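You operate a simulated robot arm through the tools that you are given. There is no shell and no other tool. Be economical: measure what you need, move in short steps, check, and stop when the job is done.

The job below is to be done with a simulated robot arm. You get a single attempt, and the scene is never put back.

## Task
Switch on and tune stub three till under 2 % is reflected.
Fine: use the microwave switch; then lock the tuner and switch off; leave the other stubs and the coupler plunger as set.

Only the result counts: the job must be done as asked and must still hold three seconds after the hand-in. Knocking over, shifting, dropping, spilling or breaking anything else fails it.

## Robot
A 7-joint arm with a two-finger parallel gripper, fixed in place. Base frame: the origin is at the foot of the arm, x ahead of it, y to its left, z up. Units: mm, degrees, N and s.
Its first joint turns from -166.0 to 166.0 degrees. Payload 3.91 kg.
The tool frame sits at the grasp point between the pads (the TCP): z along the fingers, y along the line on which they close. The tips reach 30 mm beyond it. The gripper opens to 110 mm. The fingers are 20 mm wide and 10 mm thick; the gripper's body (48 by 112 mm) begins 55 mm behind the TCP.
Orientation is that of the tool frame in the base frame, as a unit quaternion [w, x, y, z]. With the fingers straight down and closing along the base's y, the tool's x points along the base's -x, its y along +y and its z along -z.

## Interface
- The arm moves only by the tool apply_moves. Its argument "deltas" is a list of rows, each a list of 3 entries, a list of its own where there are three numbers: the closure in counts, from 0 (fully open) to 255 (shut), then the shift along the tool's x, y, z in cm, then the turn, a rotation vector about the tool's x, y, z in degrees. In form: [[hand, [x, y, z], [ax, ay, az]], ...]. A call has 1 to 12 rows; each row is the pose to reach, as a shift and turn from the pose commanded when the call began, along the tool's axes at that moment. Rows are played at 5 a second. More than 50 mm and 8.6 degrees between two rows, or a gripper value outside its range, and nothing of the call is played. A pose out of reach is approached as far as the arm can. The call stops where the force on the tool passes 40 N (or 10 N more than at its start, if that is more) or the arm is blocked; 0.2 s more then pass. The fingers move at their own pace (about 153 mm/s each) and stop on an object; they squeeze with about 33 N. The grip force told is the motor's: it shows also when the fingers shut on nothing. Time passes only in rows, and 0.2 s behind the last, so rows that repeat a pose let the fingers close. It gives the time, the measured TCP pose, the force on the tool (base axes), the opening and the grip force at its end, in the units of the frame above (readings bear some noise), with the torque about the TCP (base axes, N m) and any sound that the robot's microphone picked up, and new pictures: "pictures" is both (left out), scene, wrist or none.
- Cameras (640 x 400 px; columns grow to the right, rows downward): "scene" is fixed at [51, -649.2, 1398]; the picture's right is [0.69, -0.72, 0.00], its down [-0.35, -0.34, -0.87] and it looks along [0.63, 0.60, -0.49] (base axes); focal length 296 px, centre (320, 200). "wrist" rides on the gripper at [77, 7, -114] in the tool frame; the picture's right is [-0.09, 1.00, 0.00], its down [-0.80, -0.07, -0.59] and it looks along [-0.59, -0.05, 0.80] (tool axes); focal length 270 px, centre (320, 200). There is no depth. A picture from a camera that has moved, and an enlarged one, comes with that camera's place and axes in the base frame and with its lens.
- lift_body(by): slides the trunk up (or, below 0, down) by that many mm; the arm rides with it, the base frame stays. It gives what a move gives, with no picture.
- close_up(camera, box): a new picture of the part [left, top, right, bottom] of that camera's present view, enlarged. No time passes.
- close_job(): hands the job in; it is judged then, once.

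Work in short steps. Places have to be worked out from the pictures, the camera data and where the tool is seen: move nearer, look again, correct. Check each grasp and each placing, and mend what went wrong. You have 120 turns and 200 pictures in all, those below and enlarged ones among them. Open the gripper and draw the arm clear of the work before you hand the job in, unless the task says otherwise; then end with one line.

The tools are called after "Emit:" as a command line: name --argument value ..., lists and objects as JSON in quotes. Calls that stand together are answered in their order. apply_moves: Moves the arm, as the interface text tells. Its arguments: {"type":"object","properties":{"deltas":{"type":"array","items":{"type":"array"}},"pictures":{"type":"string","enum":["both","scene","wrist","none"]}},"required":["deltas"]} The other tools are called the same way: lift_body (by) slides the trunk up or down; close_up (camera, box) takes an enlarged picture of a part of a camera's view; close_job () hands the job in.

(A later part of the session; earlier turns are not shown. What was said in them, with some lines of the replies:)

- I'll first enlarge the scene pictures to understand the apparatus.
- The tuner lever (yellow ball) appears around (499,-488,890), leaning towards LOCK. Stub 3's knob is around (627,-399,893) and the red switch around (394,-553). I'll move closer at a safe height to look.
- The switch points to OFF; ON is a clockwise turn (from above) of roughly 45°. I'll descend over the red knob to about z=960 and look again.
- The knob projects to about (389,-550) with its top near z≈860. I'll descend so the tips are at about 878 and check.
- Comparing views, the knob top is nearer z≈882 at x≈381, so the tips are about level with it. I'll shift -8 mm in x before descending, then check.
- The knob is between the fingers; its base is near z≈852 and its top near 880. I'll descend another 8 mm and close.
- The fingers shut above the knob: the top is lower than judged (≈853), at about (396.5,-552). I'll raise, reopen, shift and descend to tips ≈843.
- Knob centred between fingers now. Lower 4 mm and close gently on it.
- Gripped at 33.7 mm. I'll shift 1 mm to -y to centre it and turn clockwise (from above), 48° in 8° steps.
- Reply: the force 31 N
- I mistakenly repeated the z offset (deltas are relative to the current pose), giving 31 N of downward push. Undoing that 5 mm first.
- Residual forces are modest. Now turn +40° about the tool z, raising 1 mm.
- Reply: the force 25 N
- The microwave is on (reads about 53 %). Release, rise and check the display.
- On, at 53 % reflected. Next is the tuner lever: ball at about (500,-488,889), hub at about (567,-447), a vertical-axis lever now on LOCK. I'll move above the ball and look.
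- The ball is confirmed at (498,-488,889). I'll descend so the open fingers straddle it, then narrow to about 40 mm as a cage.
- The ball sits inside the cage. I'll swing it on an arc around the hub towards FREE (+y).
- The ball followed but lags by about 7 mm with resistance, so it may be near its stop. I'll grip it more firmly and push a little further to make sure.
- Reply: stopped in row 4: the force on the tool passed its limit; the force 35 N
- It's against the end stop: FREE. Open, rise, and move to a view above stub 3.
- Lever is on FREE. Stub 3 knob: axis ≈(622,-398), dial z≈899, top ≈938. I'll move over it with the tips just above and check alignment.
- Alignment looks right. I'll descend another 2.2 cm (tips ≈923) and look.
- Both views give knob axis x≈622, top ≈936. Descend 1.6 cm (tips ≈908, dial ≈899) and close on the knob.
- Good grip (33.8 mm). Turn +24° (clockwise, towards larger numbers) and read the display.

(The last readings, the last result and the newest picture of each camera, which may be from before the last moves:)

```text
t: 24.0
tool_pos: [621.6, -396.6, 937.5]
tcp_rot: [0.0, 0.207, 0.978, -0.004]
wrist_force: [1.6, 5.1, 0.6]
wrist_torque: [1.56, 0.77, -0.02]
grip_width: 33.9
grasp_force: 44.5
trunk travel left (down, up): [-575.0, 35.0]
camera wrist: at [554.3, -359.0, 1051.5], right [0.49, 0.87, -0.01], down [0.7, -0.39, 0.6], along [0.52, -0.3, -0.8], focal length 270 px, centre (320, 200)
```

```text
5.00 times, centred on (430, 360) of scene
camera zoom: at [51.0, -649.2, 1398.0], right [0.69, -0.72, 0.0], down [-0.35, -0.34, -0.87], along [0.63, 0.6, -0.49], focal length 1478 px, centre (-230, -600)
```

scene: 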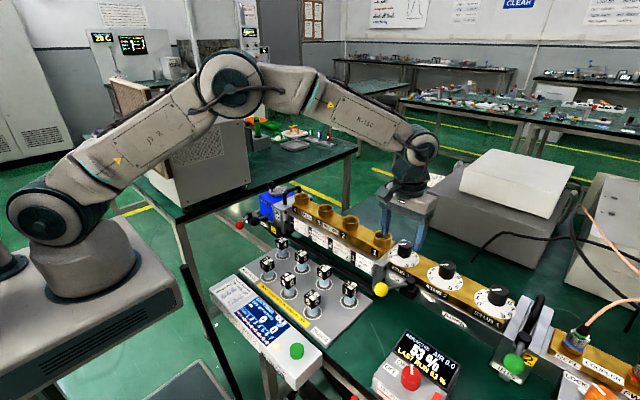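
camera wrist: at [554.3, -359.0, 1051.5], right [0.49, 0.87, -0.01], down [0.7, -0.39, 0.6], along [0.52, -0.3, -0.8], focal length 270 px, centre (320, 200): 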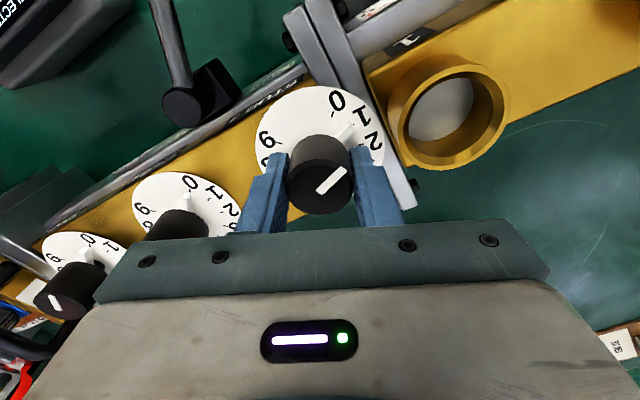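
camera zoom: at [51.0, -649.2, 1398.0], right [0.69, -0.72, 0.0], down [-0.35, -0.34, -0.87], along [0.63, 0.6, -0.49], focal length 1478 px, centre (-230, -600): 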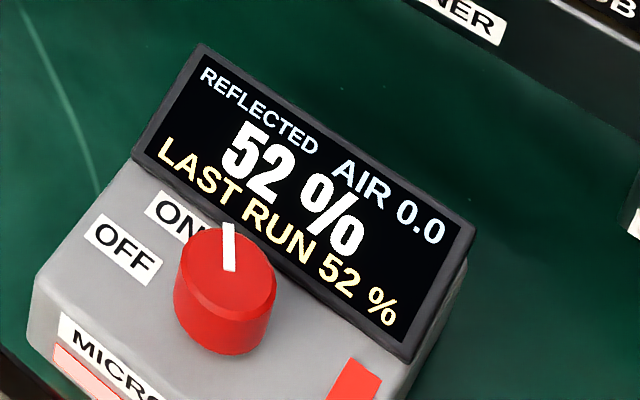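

52 %: it follows. Continue +32°.

Emit:
apply_moves --deltas '[[255, [0, 0, 0], [0, 0, 8]], [255, [0, 0, 0], [0, 0, 16]], [255, [0, 0, 0], [0, 0, 24]], [255, [0, 0, 0], [0, 0, 32]], [255, [0, 0, 0], [0, 0, 32]]]' --pictures "none"

Emit:
close_up --camera "scene" --box '[350, 220, 510, 400]'

```text
t: 25.2
tool_pos: [621.2, -399.8, 937.2]
tcp_rot: [0.002, 0.47, 0.882, -0.004]
wrist_force: [0.2, 2.1, -3.6]
wrist_torque: [0.55, -0.63, -0.05]
grip_width: 33.9
grasp_force: 45.2
trunk travel left (down, up): [-575.0, 35.0]
```

```text
2.22 times, centred on (430, 310) of scene
camera zoom: at [51.0, -649.2, 1398.0], right [0.69, -0.72, 0.0], down [-0.35, -0.34, -0.87], along [0.63, 0.6, -0.49], focal length 657 px, centre (76, -44)
```

zoom: 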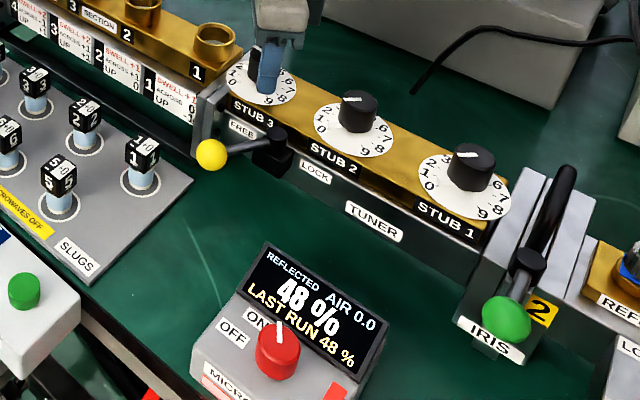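

48 %. Continue another +40°.

Emit:
apply_moves --deltas '[[255, [0, 0, 0], [0, 0, 8]], [255, [0, 0, 0], [0, 0, 16]], [255, [0, 0, 0], [0, 0, 24]], [255, [0, 0, 0], [0, 0, 32]], [255, [0, 0, 0], [0, 0, 40]], [255, [0, 0, 0], [0, 0, 40]]]' --pictures "scene"

Emit:
close_up --camera "scene" --box '[350, 220, 510, 400]'

```text
t: 26.6
tool_pos: [619.6, -399.9, 936.5]
tcp_rot: [0.003, 0.744, 0.668, -0.003]
wrist_force: [-7.3, -2.0, 1.1]
wrist_torque: [0.7, 1.14, 0.03]
grip_width: 33.7
grasp_force: 44.9
trunk travel left (down, up): [-575.0, 35.0]
```

scene: 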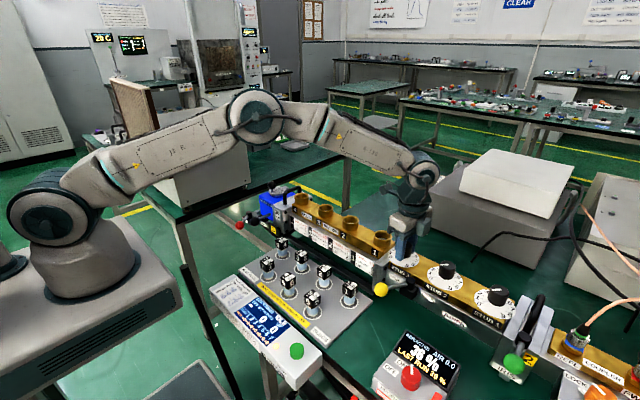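

```text
2.22 times, centred on (430, 310) of scene
camera zoom: at [51.0, -649.2, 1398.0], right [0.69, -0.72, 0.0], down [-0.35, -0.34, -0.87], along [0.63, 0.6, -0.49], focal length 657 px, centre (76, -44)
```

zoom: 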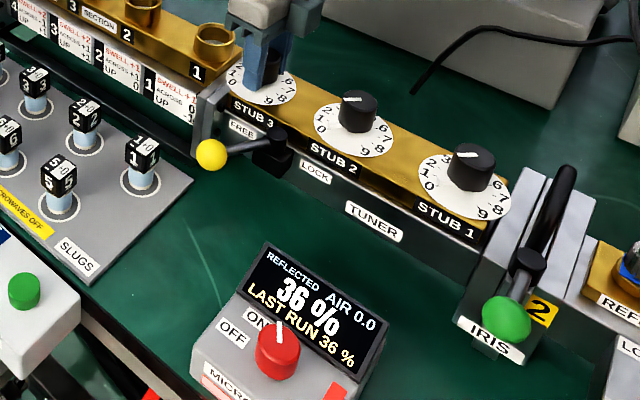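

36 % at 96°, dropping faster. Continue +24°.

Emit:
apply_moves --deltas '[[255, [0, 0, 0], [0, 0, 8]], [255, [0, 0, 0], [0, 0, 16]], [255, [0, 0, 0], [0, 0, 24]], [255, [0, 0, 0], [0, 0, 24]]]' --pictures "none"

Emit:
close_up --camera "scene" --box '[350, 220, 510, 400]'

```text
t: 27.6
tool_pos: [619.3, -399.9, 937.2]
tcp_rot: [0.003, 0.866, 0.5, -0.003]
wrist_force: [-19.9, 2.4, -4.4]
wrist_torque: [-0.62, 1.67, 0.05]
grip_width: 33.8
grasp_force: 45.3
trunk travel left (down, up): [-575.0, 35.0]
```

```text
2.22 times, centred on (430, 310) of scene
camera zoom: at [51.0, -649.2, 1398.0], right [0.69, -0.72, 0.0], down [-0.35, -0.34, -0.87], along [0.63, 0.6, -0.49], focal length 657 px, centre (76, -44)
```

zoom: 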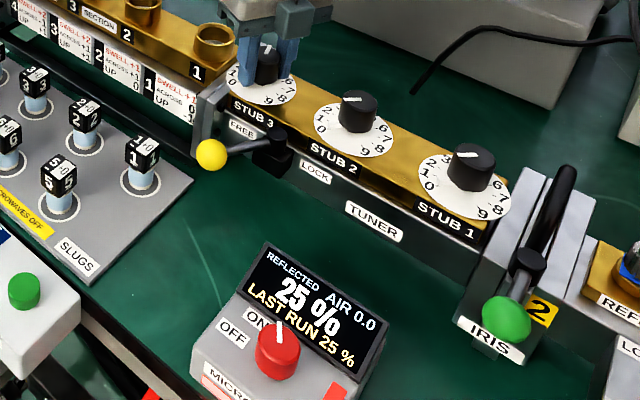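

25 % at 120°. A side load in x has built up (~20 N), so I'll shift ~2.5 mm along base -x (in the tool frame) while turning +16°.

Emit:
apply_moves --deltas '[[255, [-0.06, -0.11, 0], [0, 0, 4]], [255, [-0.12, -0.21, 0], [0, 0, 8]], [255, [-0.12, -0.21, 0], [0, 0, 16]], [255, [-0.12, -0.21, 0], [0, 0, 16]]]' --pictures "none"

Emit:
close_up --camera "scene" --box '[350, 220, 510, 400]'

```text
t: 28.6
tool_pos: [618.0, -398.5, 937.8]
tcp_rot: [0.003, 0.927, 0.375, -0.002]
wrist_force: [-14.6, 0.1, -9.3]
wrist_torque: [0.14, 1.3, 0.05]
grip_width: 33.9
grasp_force: 45.2
trunk travel left (down, up): [-575.0, 35.0]
```

```text
2.22 times, centred on (430, 310) of scene
camera zoom: at [51.0, -649.2, 1398.0], right [0.69, -0.72, 0.0], down [-0.35, -0.34, -0.87], along [0.63, 0.6, -0.49], focal length 657 px, centre (76, -44)
```

zoom: 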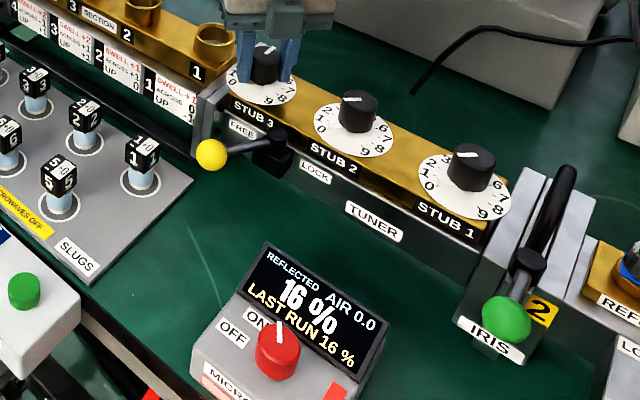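

16 % at 136°. Continue +12°.

Emit:
apply_moves --deltas '[[255, [-0.09, -0.09, 0], [0, 0, 6]], [255, [-0.09, -0.09, 0], [0, 0, 12]], [255, [-0.09, -0.09, 0], [0, 0, 12]]]' --pictures "none"

Emit:
close_up --camera "scene" --box '[350, 220, 510, 400]'

```text
t: 29.4
tool_pos: [618.5, -397.6, 936.6]
tcp_rot: [0.005, 0.961, 0.275, 0.001]
wrist_force: [-5.3, -2.9, -4.7]
wrist_torque: [0.58, 1.34, -0.02]
grip_width: 33.9
grasp_force: 45.8
trunk travel left (down, up): [-575.0, 35.0]
```

```text
2.22 times, centred on (430, 310) of scene
camera zoom: at [51.0, -649.2, 1398.0], right [0.69, -0.72, 0.0], down [-0.35, -0.34, -0.87], along [0.63, 0.6, -0.49], focal length 657 px, centre (76, -44)
```

zoom: 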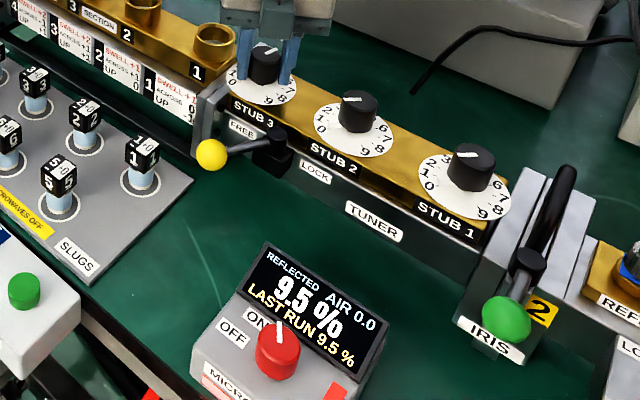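

9.5 % at 148°. +8°.

Emit:
apply_moves --deltas '[[255, [0, 0, 0], [0, 0, 4]], [255, [0, 0, 0], [0, 0, 8]], [255, [0, 0, 0], [0, 0, 8]]]' --pictures "none"

Emit:
close_up --camera "scene" --box '[380, 320, 480, 400]'

```text
t: 30.2
tool_pos: [618.9, -397.7, 937.8]
tcp_rot: [0.003, 0.978, 0.207, 0.0]
wrist_force: [-3.4, -0.9, -0.7]
wrist_torque: [0.87, 1.32, -0.02]
grip_width: 33.9
grasp_force: 45.4
trunk travel left (down, up): [-575.0, 35.0]
```

```text
5.00 times, centred on (430, 360) of scene
camera zoom: at [51.0, -649.2, 1398.0], right [0.69, -0.72, 0.0], down [-0.35, -0.34, -0.87], along [0.63, 0.6, -0.49], focal length 1478 px, centre (-230, -600)
```

zoom: 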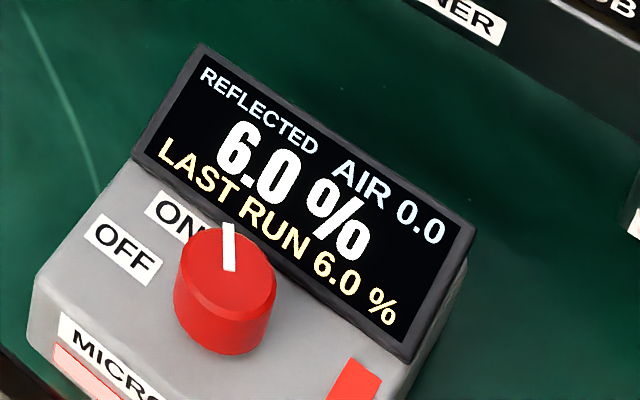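

6.0 %. +8° more.

Emit:
apply_moves --deltas '[[255, [0, 0, 0], [0, 0, 4]], [255, [0, 0, 0], [0, 0, 8]], [255, [0, 0, 0], [0, 0, 8]]]' --pictures "none"

Emit:
close_up --camera "scene" --box '[380, 320, 480, 400]'

```text
t: 31.0
tool_pos: [617.5, -397.7, 936.6]
tcp_rot: [0.002, 0.99, 0.14, -0.001]
wrist_force: [-4.3, 0.7, -2.1]
wrist_torque: [1.04, 0.85, -0.03]
grip_width: 33.9
grasp_force: 44.7
trunk travel left (down, up): [-575.0, 35.0]
```

```text
5.00 times, centred on (430, 360) of scene
camera zoom: at [51.0, -649.2, 1398.0], right [0.69, -0.72, 0.0], down [-0.35, -0.34, -0.87], along [0.63, 0.6, -0.49], focal length 1478 px, centre (-230, -600)
```

zoom: 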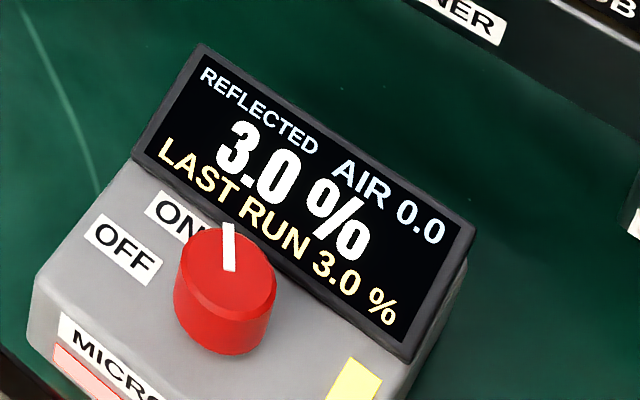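

3.0 % (indicator now yellow). +6°.

Emit:
apply_moves --deltas '[[255, [0, 0, 0], [0, 0, 3]], [255, [0, 0, 0], [0, 0, 6]], [255, [0, 0, 0], [0, 0, 6]]]' --pictures "none"

Emit:
close_up --camera "scene" --box '[380, 320, 480, 400]'

```text
t: 31.8
tool_pos: [618.6, -397.2, 936.5]
tcp_rot: [0.004, 0.996, 0.088, -0.001]
wrist_force: [-5.1, 4.0, -3.7]
wrist_torque: [1.14, 0.8, 0.02]
grip_width: 33.8
grasp_force: 45.0
trunk travel left (down, up): [-575.0, 35.0]
```

```text
5.00 times, centred on (430, 360) of scene
camera zoom: at [51.0, -649.2, 1398.0], right [0.69, -0.72, 0.0], down [-0.35, -0.34, -0.87], along [0.63, 0.6, -0.49], focal length 1478 px, centre (-230, -600)
```

zoom: 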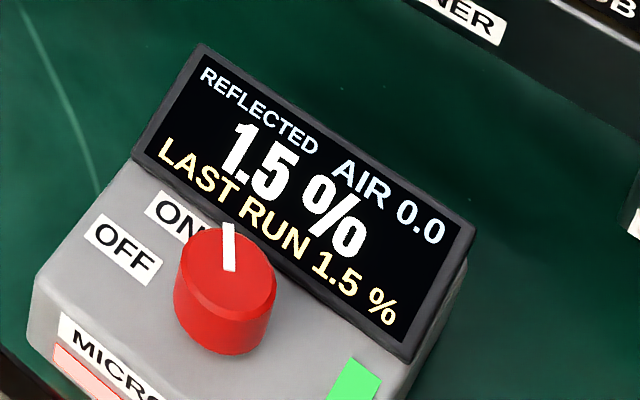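

1.5 %, green. A bit more for margin: +4°.

Emit:
apply_moves --deltas '[[255, [0, 0, 0], [0, 0, 2]], [255, [0, 0, 0], [0, 0, 4]], [255, [0, 0, 0], [0, 0, 4]]]' --pictures "none"

Emit:
close_up --camera "scene" --box '[380, 320, 480, 400]'

```text
t: 32.6
tool_pos: [618.1, -396.9, 936.8]
tcp_rot: [0.003, 0.999, 0.052, 0.0]
wrist_force: [-6.8, 5.2, -3.1]
wrist_torque: [1.37, 1.02, -0.01]
grip_width: 34.0
grasp_force: 45.5
trunk travel left (down, up): [-575.0, 35.0]
```

```text
5.00 times, centred on (430, 360) of scene
camera zoom: at [51.0, -649.2, 1398.0], right [0.69, -0.72, 0.0], down [-0.35, -0.34, -0.87], along [0.63, 0.6, -0.49], focal length 1478 px, centre (-230, -600)
```

zoom: 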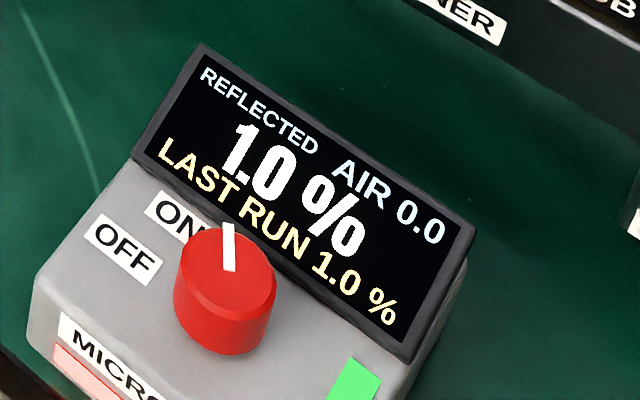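

1.0 %. One more +3°, then release.

Emit:
apply_moves --deltas '[[255, [0, 0, 0], [0, 0, 3]], [255, [0, 0, 0], [0, 0, 3]]]' --pictures "none"

Emit:
close_up --camera "scene" --box '[380, 320, 480, 400]'

```text
t: 33.2
tool_pos: [617.8, -397.3, 937.1]
tcp_rot: [0.003, 1.0, 0.027, 0.0]
wrist_force: [-6.6, 5.9, -7.1]
wrist_torque: [1.12, 0.6, 0.0]
grip_width: 33.6
grasp_force: 44.3
trunk travel left (down, up): [-575.0, 35.0]
```

```text
5.00 times, centred on (430, 360) of scene
camera zoom: at [51.0, -649.2, 1398.0], right [0.69, -0.72, 0.0], down [-0.35, -0.34, -0.87], along [0.63, 0.6, -0.49], focal length 1478 px, centre (-230, -600)
```

zoom: 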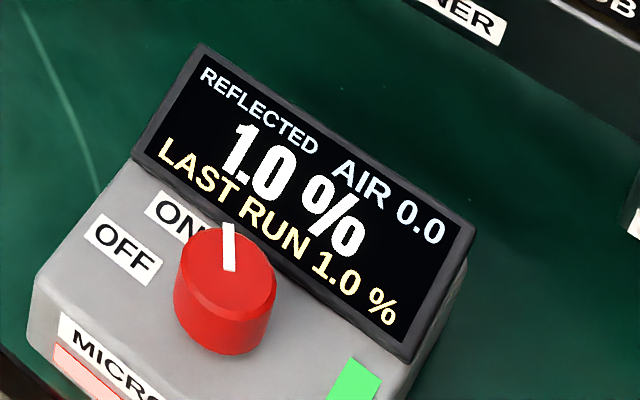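

1.0 % — at the minimum. Release and rise straight up, then check that the reading holds.

Emit:
apply_moves --deltas '[[200, [0, 0, 0], [0, 0, 0]], [110, [0, 0, 0], [0, 0, 0]], [110, [0, 0, 0], [0, 0, 0]], [110, [0, 0, -2], [0, 0, 0]], [110, [0, 0, -5], [0, 0, 0]], [110, [0, 0, -9], [0, 0, 0]]]' --pictures "none"

Emit:
close_up --camera "scene" --box '[350, 220, 510, 400]'

Emit:
apply_moves --deltas '[[110, [0, 0, 0], [0, 0, -8]], [110, [0, 0, 0], [0, 0, -16]], [110, [0, 0, 0], [0, 0, -24]], [110, [0, 0, 0], [0, 0, -32]], [110, [0, 0, 0], [0, 0, -40]], [110, [0, 0, 0], [0, 0, -48]], [110, [0, 0, 0], [0, 0, -56]], [110, [0, 0, 0], [0, 0, -64]], [110, [0, 0, 0], [0, 0, -72]], [110, [0, 0, 0], [0, 0, -80]], [110, [0, 0, 0], [0, 0, -88]]]' --pictures "none"

Emit:
apply_moves --deltas '[[90, [0, 0, 0], [0, 0, -8]], [90, [0, 0, 0], [0, 0, -16]], [90, [0, 0, 0], [0, 0, -24]], [90, [0, 0, 0], [0, 0, -32]], [90, [0, 0, 0], [0, 0, -40]], [90, [0, 0, 0], [0, 0, -48]], [90, [0, 0, 0], [0, 0, -56]], [90, [0, 0, 0], [0, 0, -64]], [90, [0, 0, 0], [0, 0, -72]], [90, [0, 0, 0], [0, 0, -80]], [90, [0, 0, 0], [0, 0, -88.5]]]' --pictures "wrist"

```text
t: 34.6
tool_pos: [617.1, -397.3, 1027.7]
tcp_rot: [0.004, 1.0, 0.026, 0.0]
wrist_force: [0.2, -0.1, -0.2]
wrist_torque: [-0.01, -0.01, 0.02]
grip_width: 62.7
grasp_force: 0.0
trunk travel left (down, up): [-575.0, 35.0]
```

```text
2.22 times, centred on (430, 310) of scene
camera zoom: at [51.0, -649.2, 1398.0], right [0.69, -0.72, 0.0], down [-0.35, -0.34, -0.87], along [0.63, 0.6, -0.49], focal length 657 px, centre (76, -44)
```

zoom: 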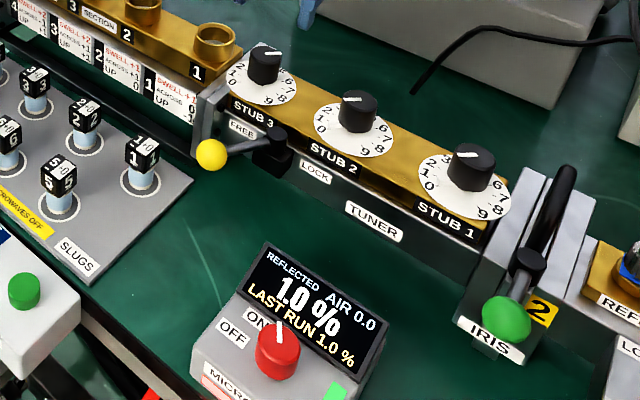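

```text
t: 37.0
tool_pos: [619.2, -397.6, 1027.0]
tcp_rot: [0.003, 0.7, 0.715, -0.003]
wrist_force: [-0.1, 0.9, 0.1]
wrist_torque: [-0.03, -0.02, 0.02]
grip_width: 62.5
grasp_force: 0.1
trunk travel left (down, up): [-575.0, 35.0]
```

```text
t: 39.4
tool_pos: [617.7, -397.5, 1026.5]
tcp_rot: [0.0, 0.003, 1.0, -0.005]
wrist_force: [0.5, -0.2, -0.1]
wrist_torque: [0.0, -0.02, 0.02]
grip_width: 70.9
grasp_force: 0.0
trunk travel left (down, up): [-575.0, 35.0]
camera wrist: at [540.7, -389.3, 1141.8], right [0.09, 1.0, -0.01], down [0.8, -0.07, 0.6], along [0.59, -0.06, -0.8], focal length 270 px, centre (320, 200)
```

wrist: 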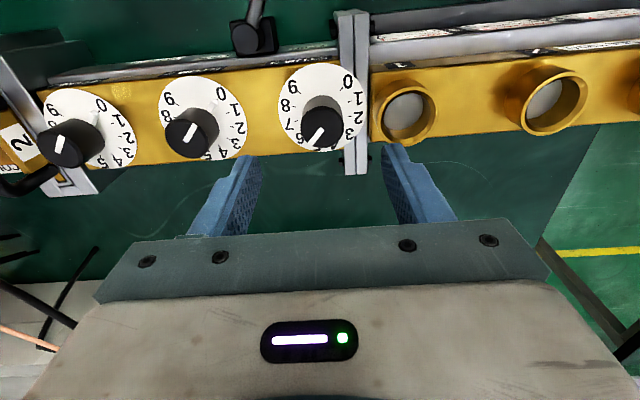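

It holds at 1.0 %. Now go back to the lever ball (≈(499,-411,889)) to swing it to LOCK.

Emit:
apply_moves --deltas '[[80, [4, -0.4, 0], [0, 0, 0]], [80, [8, -0.9, 0], [0, 0, 0]], [80, [11.8, -1.35, 0], [0, 0, 0]], [80, [11.8, -1.35, 4], [0, 0, 0]], [80, [11.8, -1.35, 7.6], [0, 0, 0]]]' --pictures "wrist"

```text
t: 40.6
tool_pos: [498.3, -409.6, 948.6]
tcp_rot: [-0.001, 0.003, 1.0, -0.004]
wrist_force: [-0.3, -0.4, -0.6]
wrist_torque: [0.0, -0.02, 0.01]
grip_width: 75.6
grasp_force: 0.1
trunk travel left (down, up): [-575.0, 35.0]
camera wrist: at [422.0, -401.6, 1064.1], right [0.09, 1.0, -0.01], down [0.8, -0.07, 0.6], along [0.59, -0.06, -0.8], focal length 270 px, centre (320, 200)
```

wrist: 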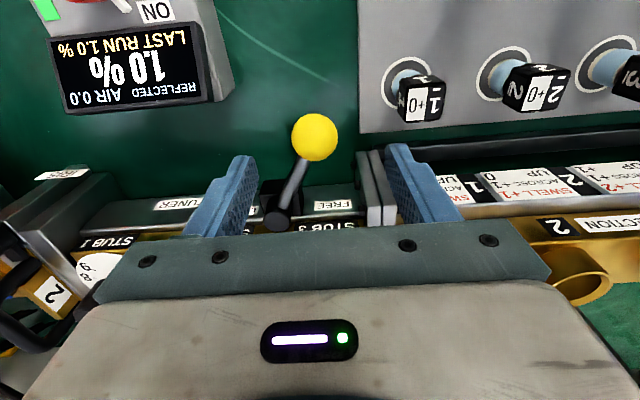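

Ball at about (497,-414). Descend around it, cage it, and swing to -y along the arc.

Emit:
apply_moves --deltas '[[80, [0.1, -0.4, 2], [0, 0, 0]], [80, [0.1, -0.4, 4], [0, 0, 0]], [80, [0.1, -0.4, 5.75], [0, 0, 0]], [165, [0.1, -0.4, 5.75], [0, 0, 0]], [165, [0.1, -0.4, 5.75], [0, 0, 0]]]' --pictures "wrist"

Emit:
apply_moves --deltas '[[165, [0.4, -1.0, 0], [0, 0, 0]], [165, [0.7, -2.0, 0], [0, 0, 0]], [165, [0.8, -3.0, 0], [0, 0, 0]], [165, [0.8, -4.0, 0], [0, 0, 0]], [165, [0.7, -5.0, 0], [0, 0, 0]], [165, [0.5, -6.0, 0], [0, 0, 0]], [165, [0.2, -7.0, 0], [0, 0, 0]], [165, [0, -7.7, 0], [0, 0, 0]]]' --pictures "wrist"

```text
t: 41.8
tool_pos: [497.4, -415.2, 893.0]
tcp_rot: [0.0, 0.003, 1.0, -0.005]
wrist_force: [-0.1, 0.1, 0.6]
wrist_torque: [0.01, 0.04, 0.04]
grip_width: 38.7
grasp_force: 0.0
trunk travel left (down, up): [-575.0, 35.0]
camera wrist: at [420.3, -405.8, 1008.1], right [0.1, 1.0, -0.01], down [0.8, -0.07, 0.6], along [0.59, -0.06, -0.8], focal length 270 px, centre (320, 200)
```

wrist: 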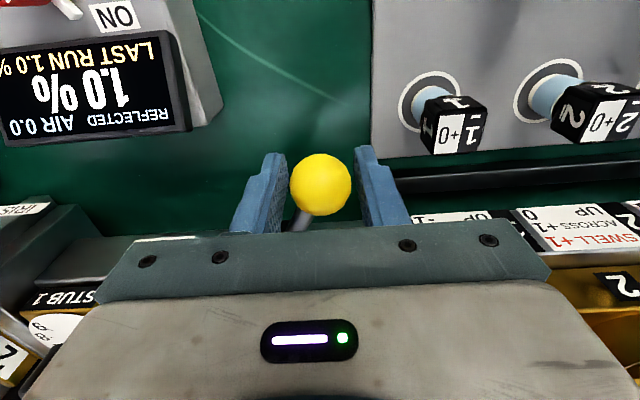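

```text
t: 43.6
tool_pos: [497.4, -493.5, 894.0]
tcp_rot: [0.0, 0.003, 1.0, -0.004]
wrist_force: [-1.3, 2.6, -0.1]
wrist_torque: [0.02, -0.01, 0.04]
grip_width: 40.1
grasp_force: 1.9
trunk travel left (down, up): [-575.0, 35.0]
camera wrist: at [420.6, -483.7, 1009.4], right [0.09, 1.0, -0.01], down [0.8, -0.07, 0.6], along [0.59, -0.06, -0.8], focal length 270 px, centre (320, 200)
```

wrist: 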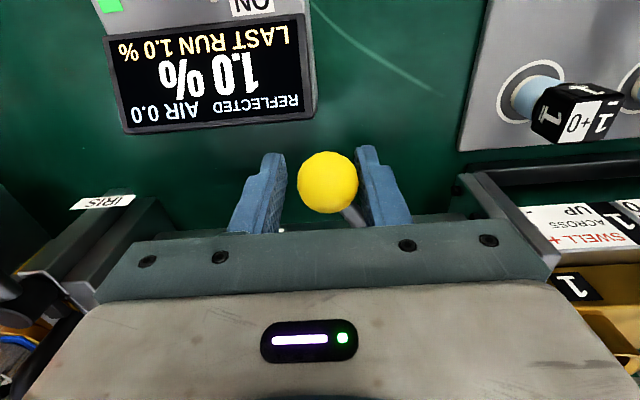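

Ball is at y≈-489, matching its original LOCK position. Press a little further to confirm the stop.

Emit:
apply_moves --deltas '[[200, [0, 0.2, 0], [0, 0, 0]], [200, [0, -0.2, 0], [0, 0, 0]], [200, [-0.1, -0.5, 0], [0, 0, 0]]]' --pictures "wrist"

```text
t: 44.5
tool_pos: [499.4, -488.3, 893.6]
tcp_rot: [-0.001, 0.003, 1.0, 0.004]
wrist_force: [-3.5, 21.8, 11.3]
wrist_torque: [0.46, -0.05, 0.03]
grip_width: 30.9
grasp_force: 45.2
trunk travel left (down, up): [-575.0, 35.0]
stopped in row 3: the force on the tool passed its limit (the readings are from after the stop); the commanded pose is now the measured one
camera wrist: at [421.8, -481.8, 1009.4], right [0.1, 1.0, 0.01], down [0.8, -0.08, 0.59], along [0.59, -0.05, -0.81], focal length 270 px, centre (320, 200)
```

wrist: 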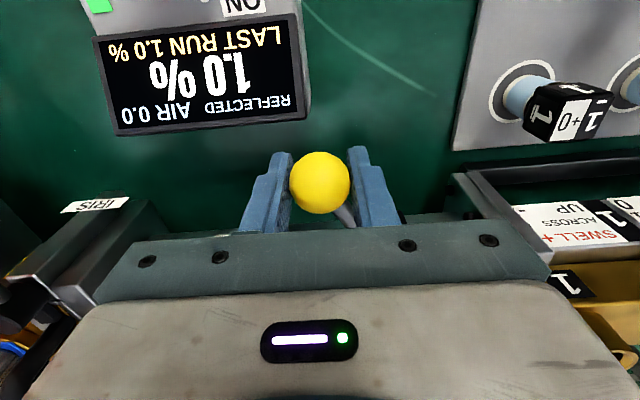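

At its stop: LOCKED, still 1.0 %. Release, rise and return above the microwave switch, turning +40° on the way.

Emit:
apply_moves --deltas '[[150, [0, 0, 0], [0, 0, 0]], [80, [0, 0, 0], [0, 0, 0]], [80, [0, 0, -3], [0, 0, 0]], [80, [0, 0, -6], [0, 0, 0]], [80, [0, 0, -9], [0, 0, 0]], [80, [3.5, -2.1, -9], [0, 0, 0]], [80, [7, -4.2, -9], [0, 0, 0]], [80, [10.3, -6.4, -9], [0, 0, 0]]]' --pictures "none"

Emit:
close_up --camera "scene" --box '[340, 220, 540, 400]'

Emit:
apply_moves --deltas '[[90, [0, 0, 1], [0, 0, 8]], [90, [0, 0, 3], [0, 0, 16]], [90, [0, 0, 5], [0, 0, 24]], [90, [0, 0, 6], [0, 0, 32]], [90, [0, 0, 7], [0, 0, 40]]]' --pictures "wrist"

```text
t: 46.3
tool_pos: [393.8, -557.2, 982.3]
tcp_rot: [-0.004, 0.004, 1.0, 0.002]
wrist_force: [-0.5, -1.0, 0.3]
wrist_torque: [-0.03, 0.0, -0.01]
grip_width: 75.7
grasp_force: 0.0
trunk travel left (down, up): [-575.0, 35.0]
```

```text
2.22 times, centred on (440, 310) of scene
camera zoom: at [51.0, -649.2, 1398.0], right [0.69, -0.72, 0.0], down [-0.35, -0.34, -0.87], along [0.63, 0.6, -0.49], focal length 657 px, centre (53, -44)
```

zoom: 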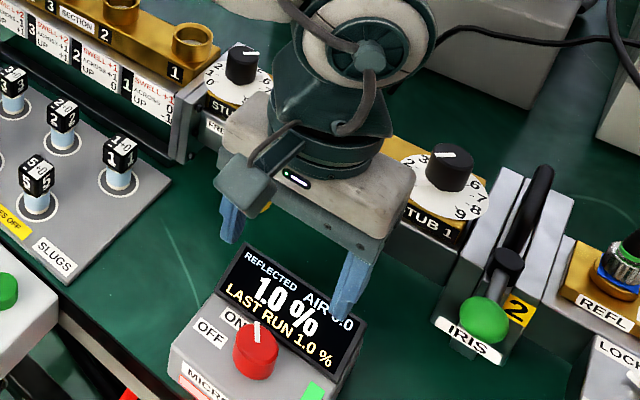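

```text
t: 47.5
tool_pos: [394.0, -557.7, 911.6]
tcp_rot: [-0.003, 0.347, 0.938, 0.001]
wrist_force: [-0.2, -0.6, -0.1]
wrist_torque: [-0.01, 0.0, -0.05]
grip_width: 71.2
grasp_force: 0.0
trunk travel left (down, up): [-575.0, 35.0]
camera wrist: at [340.8, -502.2, 1027.3], right [0.72, 0.7, 0.0], down [0.56, -0.58, 0.59], along [0.41, -0.42, -0.81], focal length 270 px, centre (320, 200)
```

wrist: 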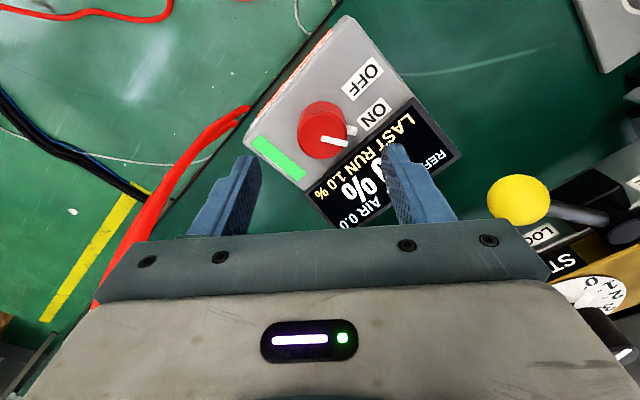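

I'll correct by (+2,+5) mm, descend to TCP z≈869 and close on the switch knob.

Emit:
apply_moves --deltas '[[90, [0.17, 0.5, 1], [0, 0, 0]], [90, [0.17, 0.5, 2.5], [0, 0, 0]], [90, [0.17, 0.5, 3.6], [0, 0, 0]], [90, [0.17, 0.5, 4.2], [0, 0, 0]], [150, [0.17, 0.5, 4.2], [0, 0, 0]], [210, [0.17, 0.5, 4.2], [0, 0, 0]], [255, [0.17, 0.5, 4.2], [0, 0, 0]], [255, [0.17, 0.5, 4.2], [0, 0, 0]]]' --pictures "wrist"

```text
t: 49.3
tool_pos: [394.7, -553.0, 869.3]
tcp_rot: [-0.004, 0.347, 0.938, 0.0]
wrist_force: [-11.2, -14.7, -3.4]
wrist_torque: [-0.88, -0.21, 0.02]
grip_width: 33.1
grasp_force: 45.2
trunk travel left (down, up): [-575.0, 35.0]
camera wrist: at [340.4, -499.2, 985.0], right [0.71, 0.7, 0.0], down [0.57, -0.58, 0.59], along [0.41, -0.42, -0.81], focal length 270 px, centre (320, 200)
```

wrist: 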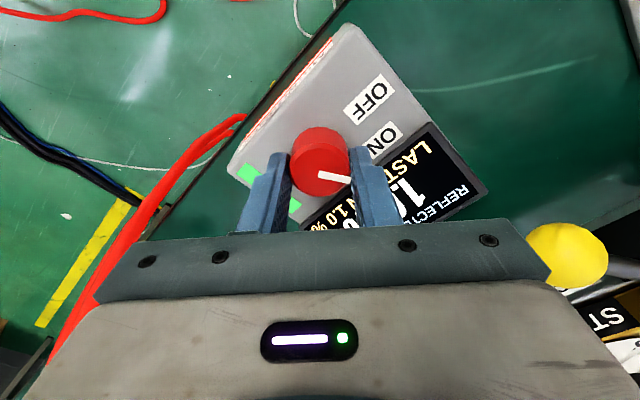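

Gripped. Relieve the side load (-2.5 mm along tool y) and turn back -44° to OFF.

Emit:
apply_moves --deltas '[[255, [0, -0.2, 0], [0, 0, -4]], [255, [0, -0.25, 0], [0, 0, -12]], [255, [0, -0.25, 0], [0, 0, -20]], [255, [0, -0.25, 0], [0, 0, -28]], [255, [0, -0.25, 0], [0, 0, -36]], [255, [0, -0.25, 0], [0, 0, -44]], [255, [0, -0.25, 0], [0, 0, -44]]]' --pictures "wrist"

Emit:
close_up --camera "scene" --box '[360, 310, 480, 400]'

```text
t: 50.9
tool_pos: [395.0, -553.1, 869.5]
tcp_rot: [-0.002, -0.033, 0.999, 0.004]
wrist_force: [-9.4, 0.5, -3.8]
wrist_torque: [-0.22, 0.56, -0.01]
grip_width: 33.1
grasp_force: 45.1
trunk travel left (down, up): [-575.0, 35.0]
camera wrist: at [317.9, -551.5, 985.1], right [0.02, 1.0, 0.01], down [0.81, -0.02, 0.59], along [0.59, -0.01, -0.81], focal length 270 px, centre (320, 200)
```

wrist: 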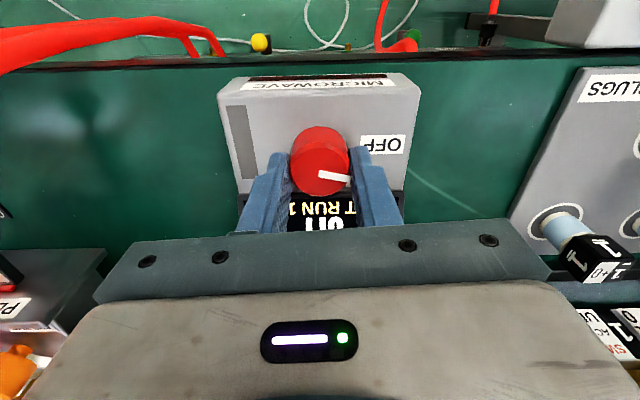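

```text
4.44 times, centred on (420, 355) of scene
camera zoom: at [51.0, -649.2, 1398.0], right [0.69, -0.72, 0.0], down [-0.35, -0.34, -0.87], along [0.63, 0.6, -0.49], focal length 1314 px, centre (-124, -489)
```

zoom: 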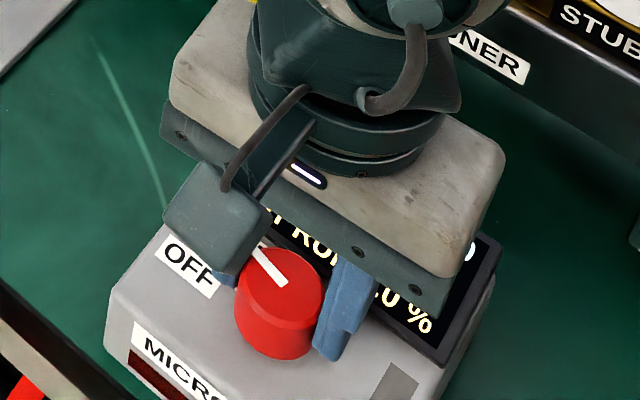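

Display shows OFF. The pointer looks a few degrees short of its original mark; turn a further -6°.

Emit:
apply_moves --deltas '[[255, [0, 0, 0], [0, 0, -3]], [255, [0, 0, 0], [0, 0, -6]], [255, [0, 0, 0], [0, 0, -6]]]' --pictures "wrist"

```text
t: 51.7
tool_pos: [394.2, -552.3, 869.8]
tcp_rot: [-0.001, -0.084, 0.996, 0.003]
wrist_force: [-9.3, 7.8, -9.9]
wrist_torque: [-0.33, -0.28, 0.01]
grip_width: 32.8
grasp_force: 45.0
trunk travel left (down, up): [-575.0, 35.0]
camera wrist: at [318.1, -559.3, 985.1], right [-0.08, 1.0, 0.01], down [0.8, 0.06, 0.59], along [0.59, 0.05, -0.81], focal length 270 px, centre (320, 200)
```

wrist: 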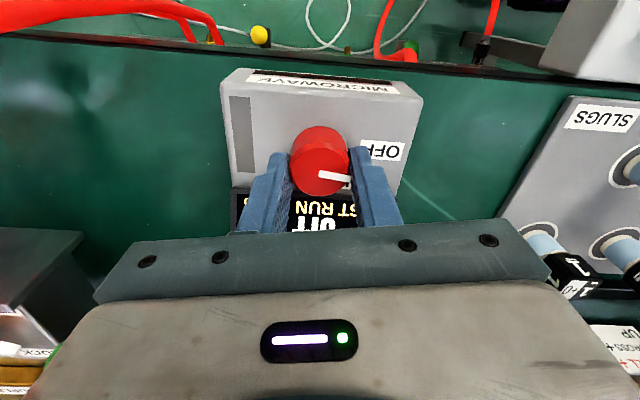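

Release, rise clear and retreat toward the base, then check everything.

Emit:
apply_moves --deltas '[[180, [0, 0, 0], [0, 0, 0]], [90, [0, 0, 0], [0, 0, 0]], [90, [0, 0, 0], [0, 0, 0]], [90, [0, 0, -3], [0, 0, 0]], [60, [0, 0, -7], [0, 0, 0]], [0, [0, 0, -11.5], [0, 0, 5]], [0, [0, 2, -16], [0, 0, 9.5]], [0, [0, 6, -18], [0, 0, 9.5]], [0, [2, 10, -20], [0, 0, 9.5]], [0, [4, 14, -22], [0, 0, 9.5]], [0, [6, 17, -24], [0, 0, 9.5]]]' --pictures "both"

Emit:
close_up --camera "scene" --box '[360, 220, 640, 400]'

Emit:
close_up --camera "scene" --box '[370, 310, 470, 390]'

```text
t: 54.1
tool_pos: [310.6, -396.8, 1113.2]
tcp_rot: [-0.001, 0.001, 1.0, 0.001]
wrist_force: [1.0, 0.6, 0.3]
wrist_torque: [0.01, 0.01, 0.01]
grip_width: 110.0
grasp_force: 0.1
trunk travel left (down, up): [-575.0, 35.0]
camera wrist: at [234.7, -389.8, 1227.6], right [0.09, 1.0, 0.0], down [0.8, -0.07, 0.59], along [0.59, -0.05, -0.81], focal length 270 px, centre (320, 200)
```

scene: 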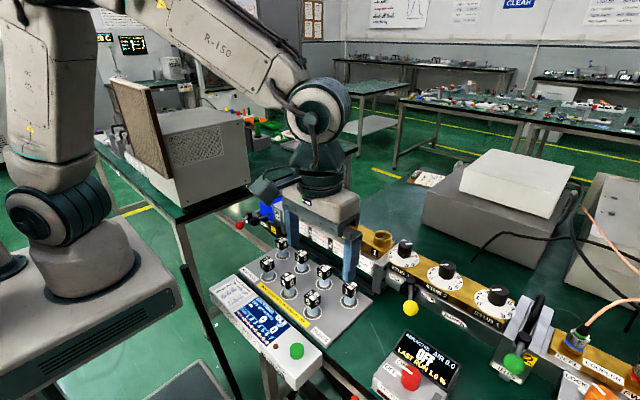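
wrist: 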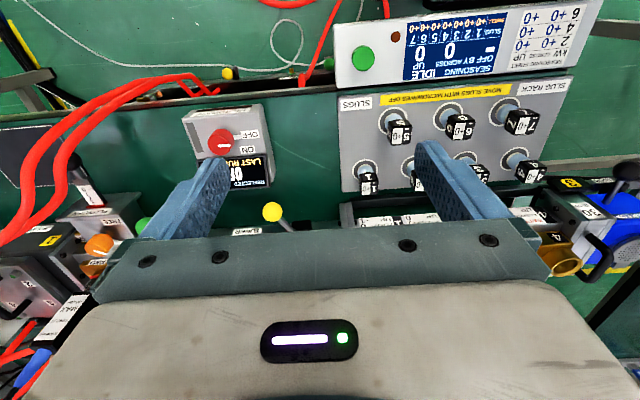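

```text
2.22 times, centred on (500, 310) of scene
camera zoom: at [51.0, -649.2, 1398.0], right [0.69, -0.72, 0.0], down [-0.35, -0.34, -0.87], along [0.63, 0.6, -0.49], focal length 657 px, centre (-80, -44)
```

zoom: 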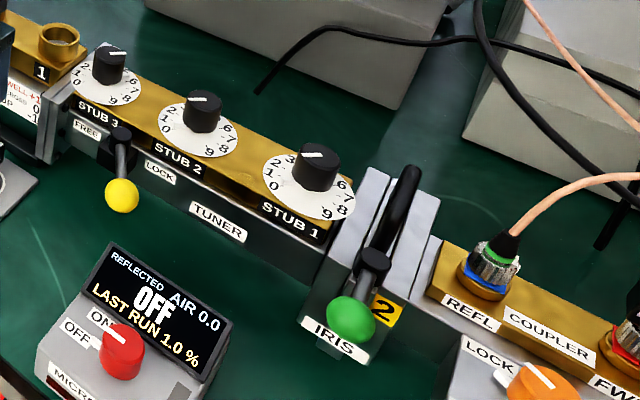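

```text
5.00 times, centred on (420, 350) of scene
camera zoom: at [51.0, -649.2, 1398.0], right [0.69, -0.72, 0.0], down [-0.35, -0.34, -0.87], along [0.63, 0.6, -0.49], focal length 1478 px, centre (-180, -550)
```

zoom: 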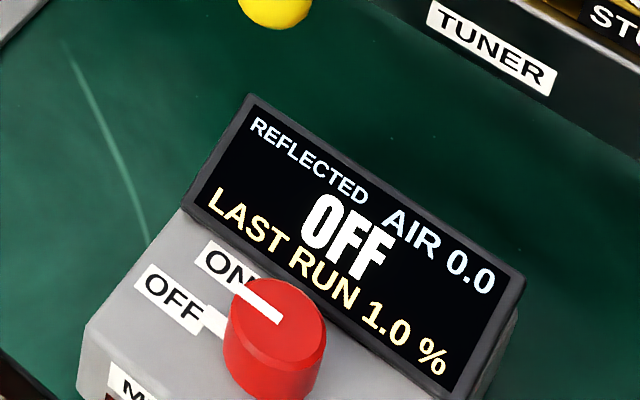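

The last run reads 1.0 %, the switch is off, the lever is back on LOCK and the other controls look unchanged. The gripper is open and clear, so I'm handing in.

Emit:
close_job

```text
The job is handed in.
```

Stub three is tuned to 1.0 % reflected, the tuner is locked and the microwave is switched off; the other stubs and the coupler plunger were left as set.
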